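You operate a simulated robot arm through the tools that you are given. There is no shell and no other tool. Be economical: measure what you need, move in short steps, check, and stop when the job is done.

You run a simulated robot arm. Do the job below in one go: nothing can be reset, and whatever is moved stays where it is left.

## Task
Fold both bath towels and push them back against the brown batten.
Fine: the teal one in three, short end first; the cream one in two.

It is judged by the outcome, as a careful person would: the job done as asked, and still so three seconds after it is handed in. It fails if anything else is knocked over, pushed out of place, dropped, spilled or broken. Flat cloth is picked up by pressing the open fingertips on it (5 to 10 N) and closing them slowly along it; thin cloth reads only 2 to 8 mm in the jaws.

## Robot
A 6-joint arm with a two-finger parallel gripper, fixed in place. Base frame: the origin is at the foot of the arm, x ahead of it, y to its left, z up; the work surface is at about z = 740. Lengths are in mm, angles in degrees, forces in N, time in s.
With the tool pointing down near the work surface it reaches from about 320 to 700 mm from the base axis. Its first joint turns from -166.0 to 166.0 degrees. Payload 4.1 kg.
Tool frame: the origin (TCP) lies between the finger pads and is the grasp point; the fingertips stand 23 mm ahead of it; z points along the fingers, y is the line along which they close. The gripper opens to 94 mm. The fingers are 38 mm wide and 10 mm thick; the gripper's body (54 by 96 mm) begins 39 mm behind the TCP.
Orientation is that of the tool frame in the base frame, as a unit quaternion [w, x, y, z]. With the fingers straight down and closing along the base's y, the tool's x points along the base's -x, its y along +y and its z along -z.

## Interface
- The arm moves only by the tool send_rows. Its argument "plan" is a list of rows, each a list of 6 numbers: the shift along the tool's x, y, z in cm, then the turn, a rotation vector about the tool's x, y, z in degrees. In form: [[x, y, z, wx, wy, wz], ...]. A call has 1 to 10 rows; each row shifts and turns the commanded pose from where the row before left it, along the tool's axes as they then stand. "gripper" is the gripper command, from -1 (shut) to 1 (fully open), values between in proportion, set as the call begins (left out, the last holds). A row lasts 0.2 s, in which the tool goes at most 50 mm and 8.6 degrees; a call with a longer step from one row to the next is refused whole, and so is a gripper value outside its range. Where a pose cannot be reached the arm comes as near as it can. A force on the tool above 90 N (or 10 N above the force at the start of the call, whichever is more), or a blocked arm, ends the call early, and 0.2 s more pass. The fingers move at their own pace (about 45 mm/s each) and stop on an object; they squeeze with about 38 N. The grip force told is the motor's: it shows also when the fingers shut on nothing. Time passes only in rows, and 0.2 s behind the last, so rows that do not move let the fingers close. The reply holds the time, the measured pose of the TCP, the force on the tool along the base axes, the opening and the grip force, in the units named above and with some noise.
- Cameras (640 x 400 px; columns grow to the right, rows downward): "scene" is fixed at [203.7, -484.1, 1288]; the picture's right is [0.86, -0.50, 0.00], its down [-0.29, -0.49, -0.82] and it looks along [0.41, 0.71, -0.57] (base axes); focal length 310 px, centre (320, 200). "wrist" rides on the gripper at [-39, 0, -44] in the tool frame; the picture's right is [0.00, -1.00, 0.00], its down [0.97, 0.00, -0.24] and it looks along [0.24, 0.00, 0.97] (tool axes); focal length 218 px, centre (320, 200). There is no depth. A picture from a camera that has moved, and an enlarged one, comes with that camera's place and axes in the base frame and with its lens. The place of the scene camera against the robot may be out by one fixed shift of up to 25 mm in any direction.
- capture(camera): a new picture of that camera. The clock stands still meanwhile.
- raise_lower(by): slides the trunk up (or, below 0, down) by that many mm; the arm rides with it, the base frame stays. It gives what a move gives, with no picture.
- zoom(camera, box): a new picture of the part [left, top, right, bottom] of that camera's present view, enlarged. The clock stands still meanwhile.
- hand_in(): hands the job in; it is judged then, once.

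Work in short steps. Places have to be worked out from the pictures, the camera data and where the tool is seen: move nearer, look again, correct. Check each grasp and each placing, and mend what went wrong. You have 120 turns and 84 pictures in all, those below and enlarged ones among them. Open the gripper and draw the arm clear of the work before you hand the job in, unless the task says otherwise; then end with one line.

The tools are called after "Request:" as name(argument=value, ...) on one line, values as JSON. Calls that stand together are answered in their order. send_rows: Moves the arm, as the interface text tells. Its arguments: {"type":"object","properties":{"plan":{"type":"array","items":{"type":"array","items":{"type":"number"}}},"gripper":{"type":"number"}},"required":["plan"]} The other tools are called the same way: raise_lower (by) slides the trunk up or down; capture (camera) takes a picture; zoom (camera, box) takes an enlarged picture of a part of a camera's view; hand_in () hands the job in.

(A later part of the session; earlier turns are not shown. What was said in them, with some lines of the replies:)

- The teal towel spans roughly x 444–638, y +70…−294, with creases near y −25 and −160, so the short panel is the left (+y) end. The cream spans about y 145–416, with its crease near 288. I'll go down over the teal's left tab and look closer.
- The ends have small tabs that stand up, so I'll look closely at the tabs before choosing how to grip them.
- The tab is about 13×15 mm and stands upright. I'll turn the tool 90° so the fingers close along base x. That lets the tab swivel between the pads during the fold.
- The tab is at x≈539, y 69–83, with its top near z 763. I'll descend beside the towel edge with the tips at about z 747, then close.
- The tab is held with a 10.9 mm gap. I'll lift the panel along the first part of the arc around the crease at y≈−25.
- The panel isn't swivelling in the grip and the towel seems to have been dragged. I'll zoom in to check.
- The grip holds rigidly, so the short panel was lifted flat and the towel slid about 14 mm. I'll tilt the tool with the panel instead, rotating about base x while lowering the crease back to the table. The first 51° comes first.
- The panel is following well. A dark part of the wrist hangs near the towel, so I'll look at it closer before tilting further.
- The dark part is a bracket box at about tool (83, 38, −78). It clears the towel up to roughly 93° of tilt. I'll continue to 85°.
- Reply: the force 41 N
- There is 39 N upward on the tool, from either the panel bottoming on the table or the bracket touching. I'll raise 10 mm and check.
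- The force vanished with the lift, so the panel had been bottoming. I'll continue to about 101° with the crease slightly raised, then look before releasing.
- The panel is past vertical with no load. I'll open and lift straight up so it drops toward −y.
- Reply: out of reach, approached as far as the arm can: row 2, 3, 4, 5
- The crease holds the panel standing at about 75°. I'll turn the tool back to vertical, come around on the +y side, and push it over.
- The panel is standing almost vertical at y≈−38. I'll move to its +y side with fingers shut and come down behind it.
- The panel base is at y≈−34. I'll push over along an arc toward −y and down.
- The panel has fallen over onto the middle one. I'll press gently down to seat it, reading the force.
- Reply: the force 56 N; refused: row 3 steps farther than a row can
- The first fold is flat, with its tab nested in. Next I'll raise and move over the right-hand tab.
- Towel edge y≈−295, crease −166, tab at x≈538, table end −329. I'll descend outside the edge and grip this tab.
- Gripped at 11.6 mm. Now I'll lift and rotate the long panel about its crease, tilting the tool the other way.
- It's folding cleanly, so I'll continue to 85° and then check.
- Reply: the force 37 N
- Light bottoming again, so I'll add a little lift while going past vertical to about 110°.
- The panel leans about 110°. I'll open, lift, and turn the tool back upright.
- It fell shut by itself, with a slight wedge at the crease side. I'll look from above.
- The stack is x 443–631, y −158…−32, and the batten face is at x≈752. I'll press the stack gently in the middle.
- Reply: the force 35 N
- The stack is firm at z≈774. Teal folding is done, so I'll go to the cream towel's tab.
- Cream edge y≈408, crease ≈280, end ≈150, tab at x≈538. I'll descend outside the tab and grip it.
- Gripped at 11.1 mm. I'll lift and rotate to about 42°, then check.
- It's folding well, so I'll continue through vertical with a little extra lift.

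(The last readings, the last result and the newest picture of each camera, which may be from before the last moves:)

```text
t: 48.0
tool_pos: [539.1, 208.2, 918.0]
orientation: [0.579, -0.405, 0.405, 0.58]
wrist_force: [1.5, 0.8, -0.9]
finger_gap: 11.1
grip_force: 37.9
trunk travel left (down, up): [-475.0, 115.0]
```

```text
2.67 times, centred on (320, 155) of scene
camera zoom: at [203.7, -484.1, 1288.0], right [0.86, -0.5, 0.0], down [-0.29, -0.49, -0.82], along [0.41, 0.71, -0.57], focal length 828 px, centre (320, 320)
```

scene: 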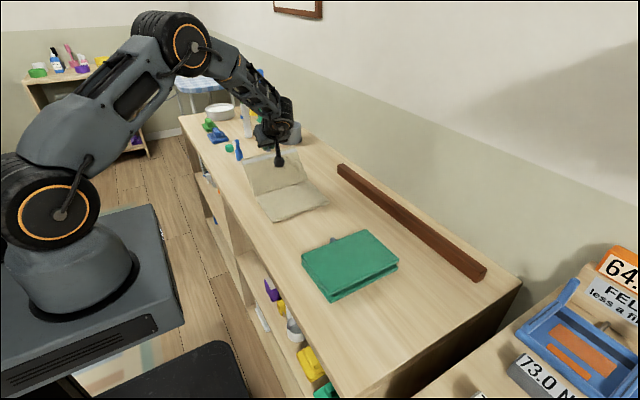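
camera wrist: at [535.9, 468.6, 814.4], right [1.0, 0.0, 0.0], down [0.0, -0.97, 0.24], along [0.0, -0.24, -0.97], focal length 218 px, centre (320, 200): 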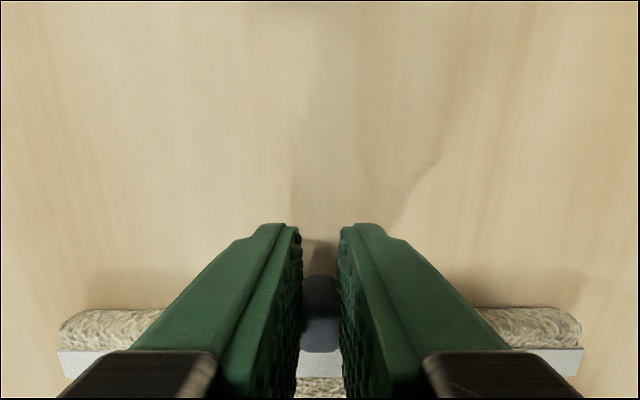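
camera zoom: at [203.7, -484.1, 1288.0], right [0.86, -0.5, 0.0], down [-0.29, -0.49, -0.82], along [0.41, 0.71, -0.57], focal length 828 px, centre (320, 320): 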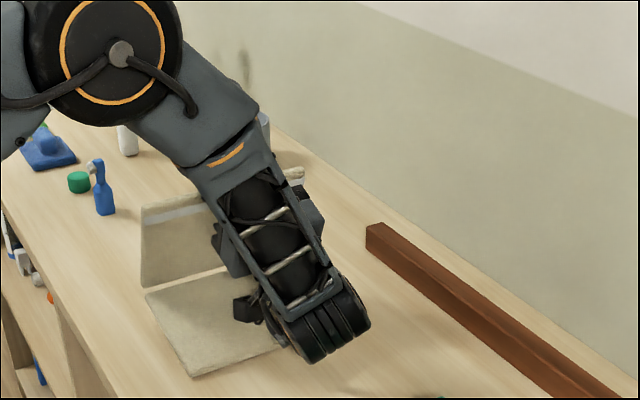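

The panel is past vertical at 110°, so I'll release and lift away.

Request:
send_rows(plan=[[0, 0, 0, 0, 0, 0], [-1.5, 0, 0.5, 0, 0, 0], [-2.82, 0, 1.03, 0, 0, 0], [-2.82, 0, 1.03, 0, 0, 0], [-1.9, 0, 0.7, 0, 0, 0], [0, 0, 0, 0, 0, 0]], gripper=0)

Request:
zoom(camera="scene", box=[200, 80, 440, 230])

```text
t: 49.4
tool_pos: [537.7, 207.7, 1012.8]
orientation: [0.579, -0.405, 0.406, 0.579]
wrist_force: [-0.8, -0.7, -0.6]
finger_gap: 47.0
grip_force: 0.1
trunk travel left (down, up): [-475.0, 115.0]
```

```text
2.67 times, centred on (320, 155) of scene
camera zoom: at [203.7, -484.1, 1288.0], right [0.86, -0.5, 0.0], down [-0.29, -0.49, -0.82], along [0.41, 0.71, -0.57], focal length 828 px, centre (320, 320)
```

zoom: 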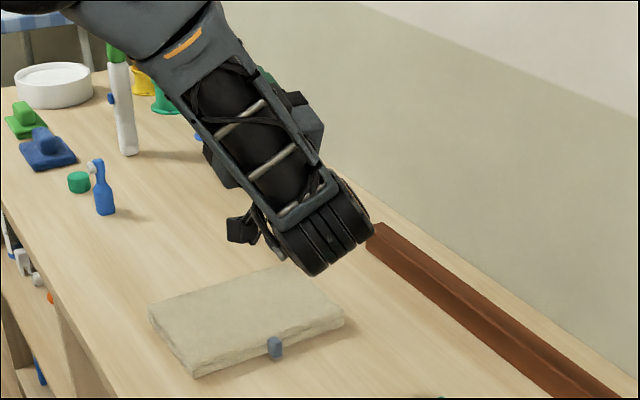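

Cream is folded in two. I'll return the tool upright, then turn so the open fingers span y, to push with two contact points.

Request:
send_rows(plan=[[0, 0, 0, 0, 8.5, 0], [0, 0, 0, 0, 8.5, 0], [0, 0, 0, 0, 8.5, 0], [0, 0, 0, 0, 8.5, 0], [0, 0, 0, 0, 8.5, 0], [0, 0, 0, 0, 8.5, 0], [0, 0, 0, 0, 8.5, 0], [0, 0, 0, 0, 8.5, 0], [0, 0, 0, 0, 8.5, 0], [0, 0, 0, 0, 8.5, 0]])

Request:
send_rows(plan=[[0, 0, 0, 0, 8.4, 0], [0, 0, 0, 0, 8.4, 0], [0, 0, 0, 0, 8.2, 0], [0, 0, 0, 0, 0, 8.5], [0, 0, 0, 0, 0, 8.5], [0, 0, 0, 0, 0, 8.5], [0, 0, 0, 0, 0, 8.5], [0, 0, 0, 0, 0, 8.5], [0, 0, 0, 0, 0, 8.5]])

Request:
send_rows(plan=[[0, 0, 0, 0, 0, 8.5], [0, 0, 0, 0, 0, 8.5], [0, 0, 0, 0, 0, 8.5], [0, 0, 0, 0, 0, 8.5], [0, 0, 0, 0, 0, 5], [0, 0, 0, 0, 0, 0]], gripper=1)

Request:
capture(camera="wrist")

```text
t: 51.6
tool_pos: [536.3, 208.0, 1012.6]
orientation: [0.152, -0.69, 0.691, 0.152]
wrist_force: [0.3, -1.0, 0.4]
finger_gap: 46.9
grip_force: 0.1
trunk travel left (down, up): [-475.0, 115.0]
```

```text
t: 53.6
tool_pos: [538.1, 208.7, 1013.0]
orientation: [0.0, -0.334, 0.943, 0.0]
wrist_force: [0.4, 0.4, 0.3]
finger_gap: 47.0
grip_force: 0.0
trunk travel left (down, up): [-475.0, 115.0]
```

```text
t: 55.0
tool_pos: [536.8, 208.5, 1012.1]
orientation: [-0.001, 0.0, 1.0, -0.001]
wrist_force: [-0.3, 0.4, -0.5]
finger_gap: 94.0
grip_force: 0.1
trunk travel left (down, up): [-475.0, 115.0]
```

```text
44 pictures are left
camera wrist: at [575.1, 208.1, 1056.3], right [0.0, -1.0, 0.0], down [-0.97, 0.0, 0.24], along [-0.24, 0.0, -0.97], focal length 218 px, centre (320, 200)
```

wrist: 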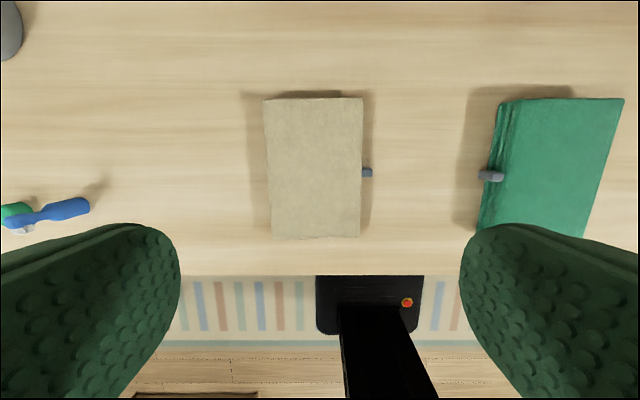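

Cream stack is x 445–633, y 150–279. I'll come down in front of its near edge, centred at y≈215.

Request:
send_rows(plan=[[4.3, 0.2, 0, 0, 0, 0], [4.3, 0.2, 0, 0, 0, 0], [4.3, 0.2, 0, 0, 0, 0], [0, 0, 4.5, 0, 0, 0], [0, 0, 4.5, 0, 0, 0], [0, 0, 4.5, 0, 0, 0], [0, 0, 4.5, 0, 0, 0], [0, 0, 4.5, 0, 0, 0], [0, 0, 1.8, 0, 0, 0], [0, 0, 0, 0, 0, 0]])

Request:
capture(camera="wrist")

```text
t: 57.2
tool_pos: [407.9, 213.5, 768.3]
orientation: [0.0, -0.001, 1.0, 0.0]
wrist_force: [1.1, 0.4, 0.3]
finger_gap: 94.0
grip_force: 0.1
trunk travel left (down, up): [-475.0, 115.0]
```

```text
43 pictures are left
camera wrist: at [446.0, 213.8, 812.4], right [0.0, -1.0, 0.0], down [-0.97, 0.0, 0.24], along [-0.24, 0.0, -0.97], focal length 218 px, centre (320, 200)
```

wrist: 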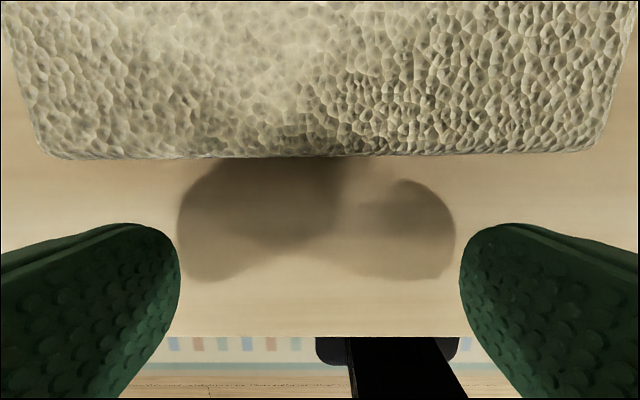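

Clear and centred. I'll push forward slowly, stopping about 10 mm short of the estimated batten contact.

Request:
send_rows(plan=[[-1.2, 0, 0, 0, 0, 0], [-1.2, 0, 0, 0, 0, 0], [-1.2, 0, 0, 0, 0, 0], [-1.2, 0, 0, 0, 0, 0], [-1.2, 0, 0, 0, 0, 0], [-1.2, 0, 0, 0, 0, 0], [-1.2, 0, 0, 0, 0, 0], [-1.2, 0, 0, 0, 0, 0], [-1.2, 0, 0, 0, 0, 0], [-1.2, 0, 0, 0, 0, 0]])

Request:
zoom(camera="scene", box=[240, 100, 464, 240])

Request:
capture(camera="wrist")

```text
t: 59.4
tool_pos: [528.2, 213.5, 769.6]
orientation: [0.0, -0.001, 1.0, 0.0]
wrist_force: [-1.0, -0.7, 0.6]
finger_gap: 93.9
grip_force: 0.0
trunk travel left (down, up): [-475.0, 115.0]
```

```text
2.86 times, centred on (352, 170) of scene
camera zoom: at [203.7, -484.1, 1288.0], right [0.86, -0.5, 0.0], down [-0.29, -0.49, -0.82], along [0.41, 0.71, -0.57], focal length 887 px, centre (229, 286)
```

zoom: 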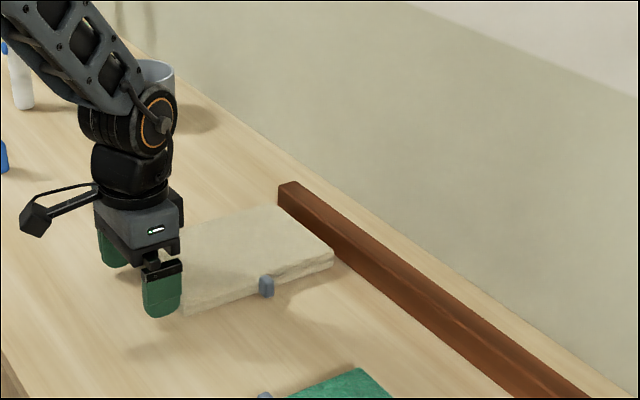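

```text
41 pictures are left
camera wrist: at [566.5, 213.7, 813.4], right [0.0, -1.0, 0.0], down [-0.97, 0.0, 0.24], along [-0.24, 0.0, -0.97], focal length 218 px, centre (320, 200)
```

wrist: 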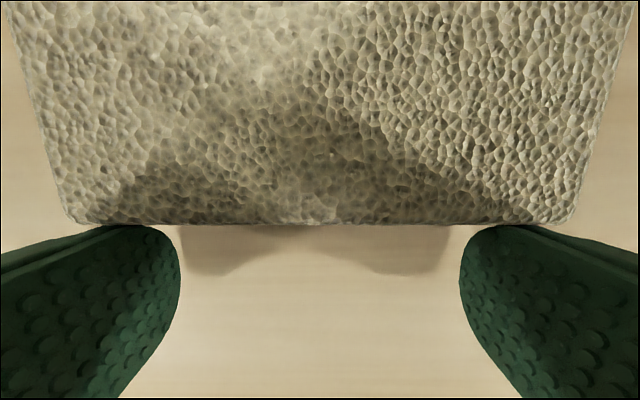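

It moves squarely. The far edge should be about 735 against the batten's 752, so I'll advance in small steps and watch the force.

Request:
send_rows(plan=[[-0.5, 0, 0, 0, 0, 0], [-0.5, 0, 0, 0, 0, 0], [0, 0, 0, 0, 0, 0]])

Request:
zoom(camera="scene", box=[300, 150, 396, 210])

```text
t: 60.2
tool_pos: [538.2, 215.1, 769.4]
orientation: [0.0, -0.001, 1.0, 0.0]
wrist_force: [-0.9, 0.3, 0.9]
finger_gap: 93.9
grip_force: 0.0
trunk travel left (down, up): [-475.0, 115.0]
```

```text
6.67 times, centred on (348, 180) of scene
camera zoom: at [203.7, -484.1, 1288.0], right [0.86, -0.5, 0.0], down [-0.29, -0.49, -0.82], along [0.41, 0.71, -0.57], focal length 2069 px, centre (133, 333)
```

zoom: 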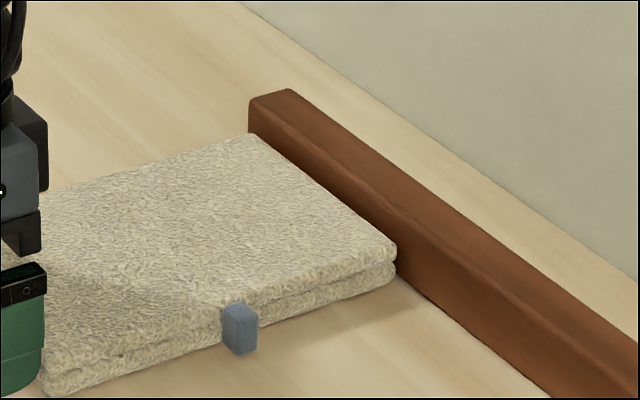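

The gap is now only a few millimetres. I'll advance in 2–3 mm steps.

Request:
send_rows(plan=[[-0.2, 0, 0, 0, 0, 0], [-0.2, 0, 0, 0, 0, 0], [0, 0, 0, 0, 0, 0]])

Request:
send_rows(plan=[[-0.2, 0, 0, 0, 0, 0], [0, 0, 0, 0, 0, 0]])

Request:
zoom(camera="scene", box=[300, 150, 396, 210])

```text
t: 61.0
tool_pos: [541.9, 214.9, 768.5]
orientation: [-0.001, -0.001, 1.0, -0.001]
wrist_force: [-9.5, 0.7, 3.0]
finger_gap: 94.4
grip_force: 0.1
trunk travel left (down, up): [-475.0, 115.0]
```

```text
t: 61.6
tool_pos: [541.1, 215.3, 768.4]
orientation: [-0.001, -0.001, 1.0, -0.001]
wrist_force: [-30.5, 2.1, 2.5]
finger_gap: 94.0
grip_force: 0.1
trunk travel left (down, up): [-475.0, 115.0]
```

```text
6.67 times, centred on (348, 180) of scene
camera zoom: at [203.7, -484.1, 1288.0], right [0.86, -0.5, 0.0], down [-0.29, -0.49, -0.82], along [0.41, 0.71, -0.57], focal length 2069 px, centre (133, 333)
```

zoom: 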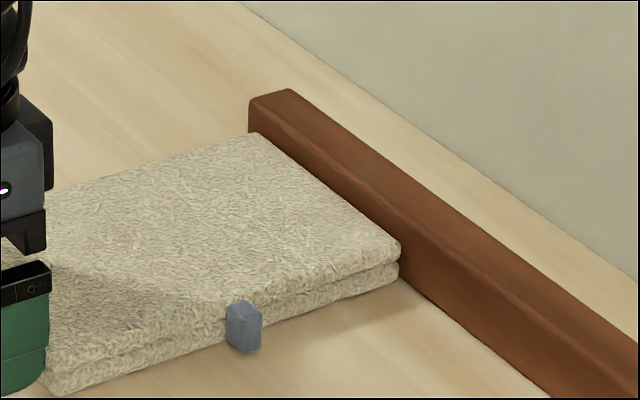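

Force rose to 30 N with the batten unmoved, so the cream is seated. I'll back off and go in front of the teal stack.

Request:
send_rows(plan=[[2.5, 0, 0, 0, 0, 0], [4.8, 0, 0, 0, 0, 0], [4.8, 0, 0, 0, 0, 0], [1.2, 0, -4.5, 0, 0, 0], [0, 0, -4.5, 0, 0, 0], [0, -4.8, 0, 0, 0, 0], [0, -4.8, 0, 0, 0, 0], [0, -4.8, 0, 0, 0, 0], [0, -4.8, 0, 0, 0, 0], [0, -4.8, 0, 0, 0, 0]])

Request:
send_rows(plan=[[0, -4.8, 0, 0, 0, 0], [0, -2.2, 0, 0, 0, 0], [0, 0, 0, 0, 0, 0]])

Request:
capture(camera="wrist")

```text
t: 63.8
tool_pos: [410.0, -26.4, 858.4]
orientation: [0.001, -0.001, 1.0, 0.0]
wrist_force: [-0.2, 0.3, -0.7]
finger_gap: 94.0
grip_force: 0.1
trunk travel left (down, up): [-475.0, 115.0]
```

```text
t: 64.6
tool_pos: [410.8, -97.3, 860.1]
orientation: [0.0, -0.002, 1.0, 0.0]
wrist_force: [-0.3, 0.2, 0.6]
finger_gap: 94.0
grip_force: 0.1
trunk travel left (down, up): [-475.0, 115.0]
```

```text
38 pictures are left
camera wrist: at [449.0, -96.5, 903.1], right [0.0, -1.0, 0.0], down [-0.97, 0.0, 0.24], along [-0.24, 0.0, -0.97], focal length 218 px, centre (320, 200)
```

wrist: 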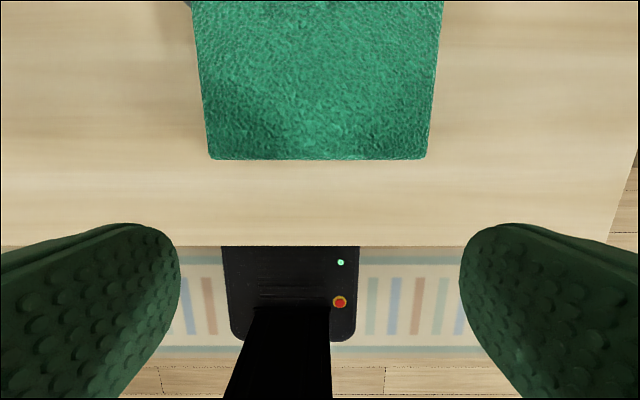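

Centred at y≈−97, with the near edge at x≈441. I'll descend and push the same way.

Request:
send_rows(plan=[[0.3, 0, 0, 0, 0, 0], [0, 0, 4.5, 0, 0, 0], [0, 0, 3.0, 0, 0, 0], [0, 0, 1.6, 0, 0, 0], [0, 0, 0, 0, 0, 0]])

Request:
send_rows(plan=[[-1.2, 0, 0, 0, 0, 0], [-1.2, 0, 0, 0, 0, 0], [-1.2, 0, 0, 0, 0, 0], [-1.2, 0, 0, 0, 0, 0], [-1.2, 0, 0, 0, 0, 0], [-1.2, 0, 0, 0, 0, 0], [-1.2, 0, 0, 0, 0, 0], [-1.2, 0, 0, 0, 0, 0], [-1.2, 0, 0, 0, 0, 0], [-1.2, 0, 0, 0, 0, 0]])

Request:
capture(camera="wrist")

Request:
zoom(camera="scene", box=[320, 180, 512, 300])

```text
t: 65.8
tool_pos: [407.5, -96.5, 767.4]
orientation: [0.0, -0.002, 1.0, 0.0]
wrist_force: [0.9, 0.2, 0.2]
finger_gap: 93.9
grip_force: 0.1
trunk travel left (down, up): [-475.0, 115.0]
```

```text
t: 68.0
tool_pos: [529.0, -95.7, 768.5]
orientation: [-0.001, 0.0, 1.0, 0.0]
wrist_force: [0.1, -0.3, 0.1]
finger_gap: 94.1
grip_force: 0.0
trunk travel left (down, up): [-475.0, 115.0]
```

```text
37 pictures are left
camera wrist: at [567.0, -96.2, 812.5], right [0.0, -1.0, 0.0], down [-0.97, 0.0, 0.24], along [-0.24, 0.0, -0.97], focal length 218 px, centre (320, 200)
```

wrist: 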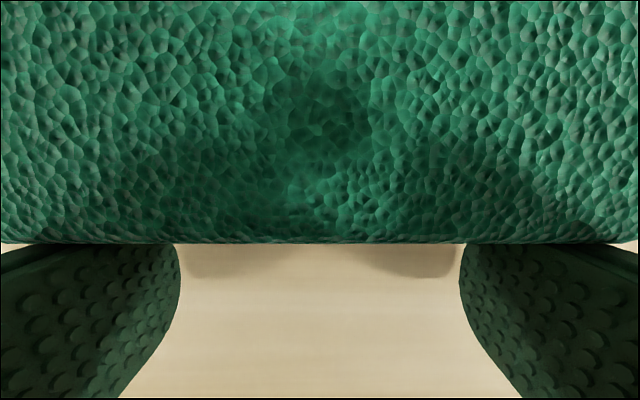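

```text
3.33 times, centred on (416, 240) of scene
camera zoom: at [203.7, -484.1, 1288.0], right [0.86, -0.5, 0.0], down [-0.29, -0.49, -0.82], along [0.41, 0.71, -0.57], focal length 1034 px, centre (0, 67)
```

zoom: 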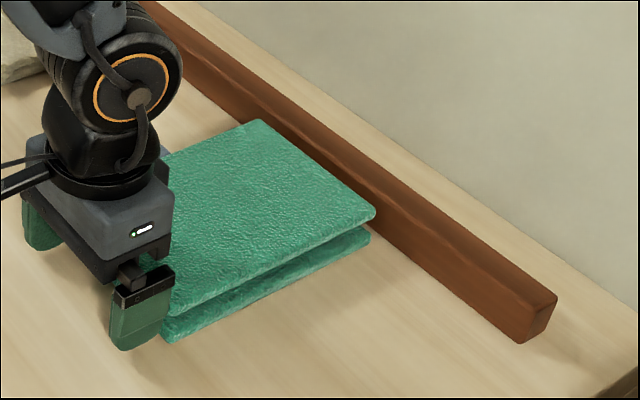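

It's close now. I'll make small final advances with force checks.

Request:
send_rows(plan=[[-0.4, 0, 0, 0, 0, 0], [-0.4, 0, 0, 0, 0, 0], [0, 0, 0, 0, 0, 0]])

Request:
send_rows(plan=[[-0.2, 0, 0, 0, 0, 0], [0, 0, 0, 0, 0, 0]])

Request:
send_rows(plan=[[-0.2, 0, 0, 0, 0, 0], [0, 0, 0, 0, 0, 0]])

Request:
zoom(camera="scene", box=[370, 200, 466, 260])

```text
t: 68.8
tool_pos: [537.2, -96.1, 768.7]
orientation: [0.0, -0.001, 1.0, 0.0]
wrist_force: [0.4, -1.1, 0.5]
finger_gap: 94.2
grip_force: 0.0
trunk travel left (down, up): [-475.0, 115.0]
```

```text
t: 69.4
tool_pos: [539.5, -96.8, 768.6]
orientation: [0.0, -0.002, 1.0, 0.0]
wrist_force: [-1.4, -0.7, 0.6]
finger_gap: 94.0
grip_force: 0.0
trunk travel left (down, up): [-475.0, 115.0]
```

```text
t: 70.0
tool_pos: [538.8, -95.7, 768.6]
orientation: [-0.001, 0.0, 1.0, 0.0]
wrist_force: [-6.2, -0.3, 1.7]
finger_gap: 94.0
grip_force: 0.1
trunk travel left (down, up): [-475.0, 115.0]
```

```text
6.67 times, centred on (418, 230) of scene
camera zoom: at [203.7, -484.1, 1288.0], right [0.86, -0.5, 0.0], down [-0.29, -0.49, -0.82], along [0.41, 0.71, -0.57], focal length 2069 px, centre (-333, 0)
```

zoom: 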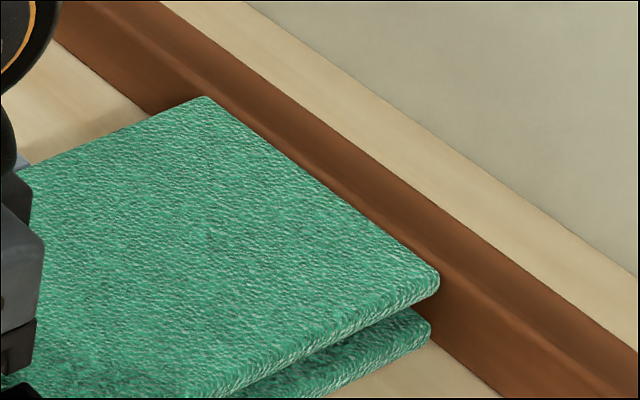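

Contact at 6 N. I'll push another 2 mm or so to seat the lower layers.

Request:
send_rows(plan=[[-0.2, 0, 0, 0, 0, 0], [0, 0, 0, 0, 0, 0]])

Request:
send_rows(plan=[[2.5, 0, 0, 0, 0, 0], [4.8, 0, 0, 0, 0, 0], [4.8, 0, 0, 0, 0, 0], [0, 0, -4.5, 0, 0, 0], [0, 0, -4.8, 0, 0, 0], [0, 0, -4.8, 0, 0, 0], [0, 3, -3.5, 0, 0, 0], [0, 4.5, 0, 0, 0, 0], [0, 4, 0, 0, 0, 0], [0, 0, 0, 0, 0, 0]])

Request:
capture(camera="scene")

Request:
zoom(camera="scene", box=[250, 140, 506, 300])

Request:
capture(camera="wrist")

```text
t: 70.6
tool_pos: [539.0, -95.8, 768.2]
orientation: [-0.002, 0.0, 1.0, 0.0]
wrist_force: [-21.3, 1.3, 2.1]
finger_gap: 93.8
grip_force: 0.0
trunk travel left (down, up): [-475.0, 115.0]
```

```text
t: 72.8
tool_pos: [420.1, 20.1, 944.4]
orientation: [-0.001, 0.0, 1.0, 0.0]
wrist_force: [0.4, 0.3, -0.2]
finger_gap: 94.2
grip_force: 0.1
trunk travel left (down, up): [-475.0, 115.0]
```

```text
34 pictures are left
```

scene: 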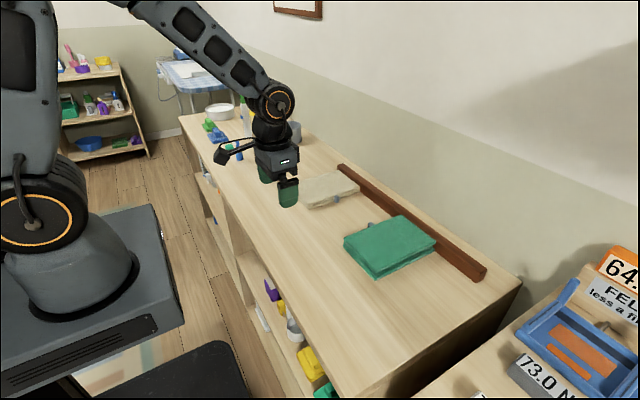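

```text
2.50 times, centred on (378, 220) of scene
camera zoom: at [203.7, -484.1, 1288.0], right [0.86, -0.5, 0.0], down [-0.29, -0.49, -0.82], along [0.41, 0.71, -0.57], focal length 776 px, centre (175, 150)
```

zoom: 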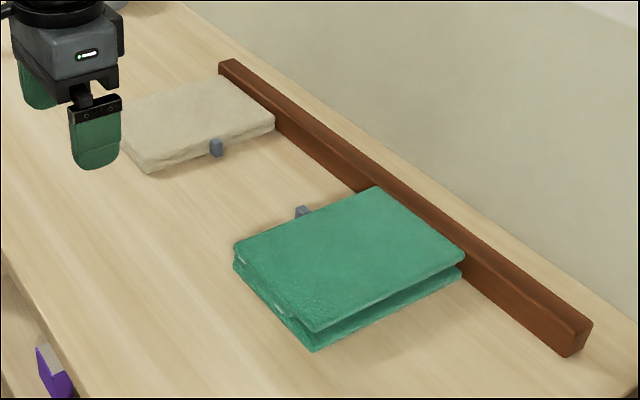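

```text
32 pictures are left
camera wrist: at [458.8, 19.9, 988.4], right [0.0, -1.0, 0.0], down [-0.97, 0.0, 0.24], along [-0.24, 0.0, -0.97], focal length 218 px, centre (320, 200)
```

wrist: 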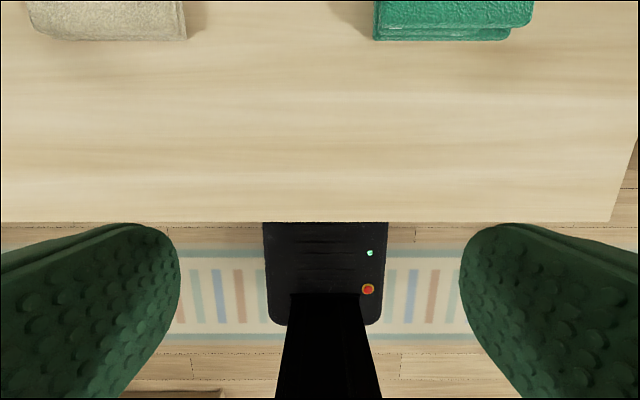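

Both stacks look aligned. I'll take one overhead look to check contact with the batten.

Request:
send_rows(plan=[[-4, 0, -3, 0, 0, 0], [-4, 0, -3, 0, 0, 0], [-4, 0, 0, 0, 0, 0], [-4, 0, 0, 0, 0, 0], [0, 0, 0, 0, 0, 0]])

Request:
capture(camera="wrist")

```text
t: 74.0
tool_pos: [583.4, 19.9, 1004.3]
orientation: [0.0, -0.001, 1.0, 0.0]
wrist_force: [-0.2, -0.5, -0.5]
finger_gap: 94.3
grip_force: 0.0
trunk travel left (down, up): [-475.0, 115.0]
```

```text
31 pictures are left
camera wrist: at [620.8, 18.9, 1048.9], right [0.0, -1.0, 0.0], down [-0.97, 0.0, 0.24], along [-0.24, 0.0, -0.97], focal length 218 px, centre (320, 200)
```

wrist: 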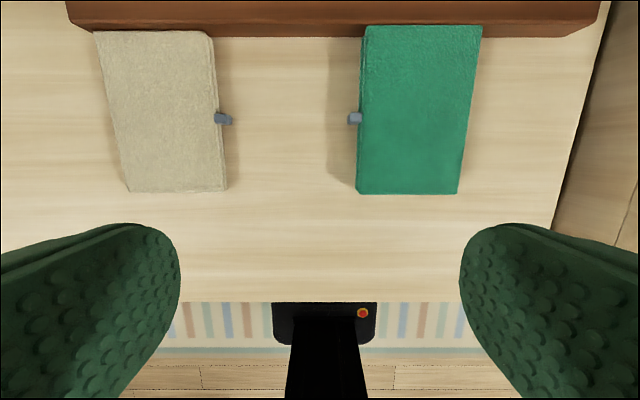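

Request:
zoom(camera="wrist", box=[60, 0, 316, 160])

Request:
zoom(camera="wrist", box=[320, 0, 520, 125])

```text
2.50 times, centred on (188, 80) of wrist
camera zoom: at [620.8, 18.9, 1048.9], right [0.0, -1.0, 0.0], down [-0.97, 0.0, 0.24], along [-0.24, 0.0, -0.97], focal length 546 px, centre (650, 500)
```

zoom: 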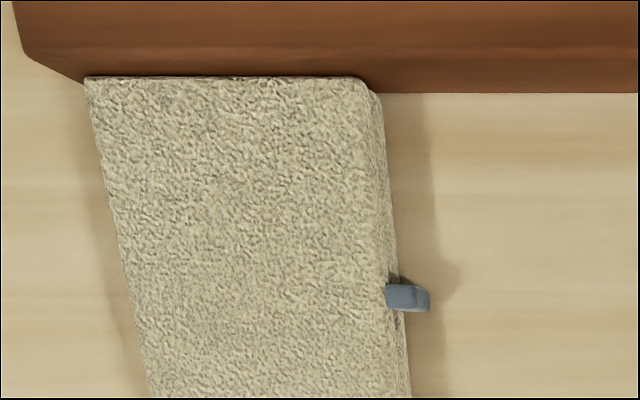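

```text
3.20 times, centred on (420, 62) of wrist
camera zoom: at [620.8, 18.9, 1048.9], right [0.0, -1.0, 0.0], down [-0.97, 0.0, 0.24], along [-0.24, 0.0, -0.97], focal length 698 px, centre (0, 640)
```

zoom: 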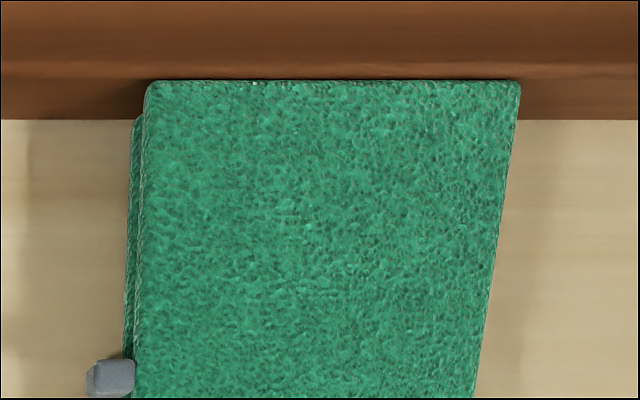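

Both folded towels sit squarely against the batten, the gripper is open, and the arm is clear. I'm handing in.

Request:
hand_in()

```text
The job is handed in.
```

I folded the teal towel in three, short end first, and the cream towel in two. Both sit squarely against the brown batten, which did not move, and nothing else was disturbed.
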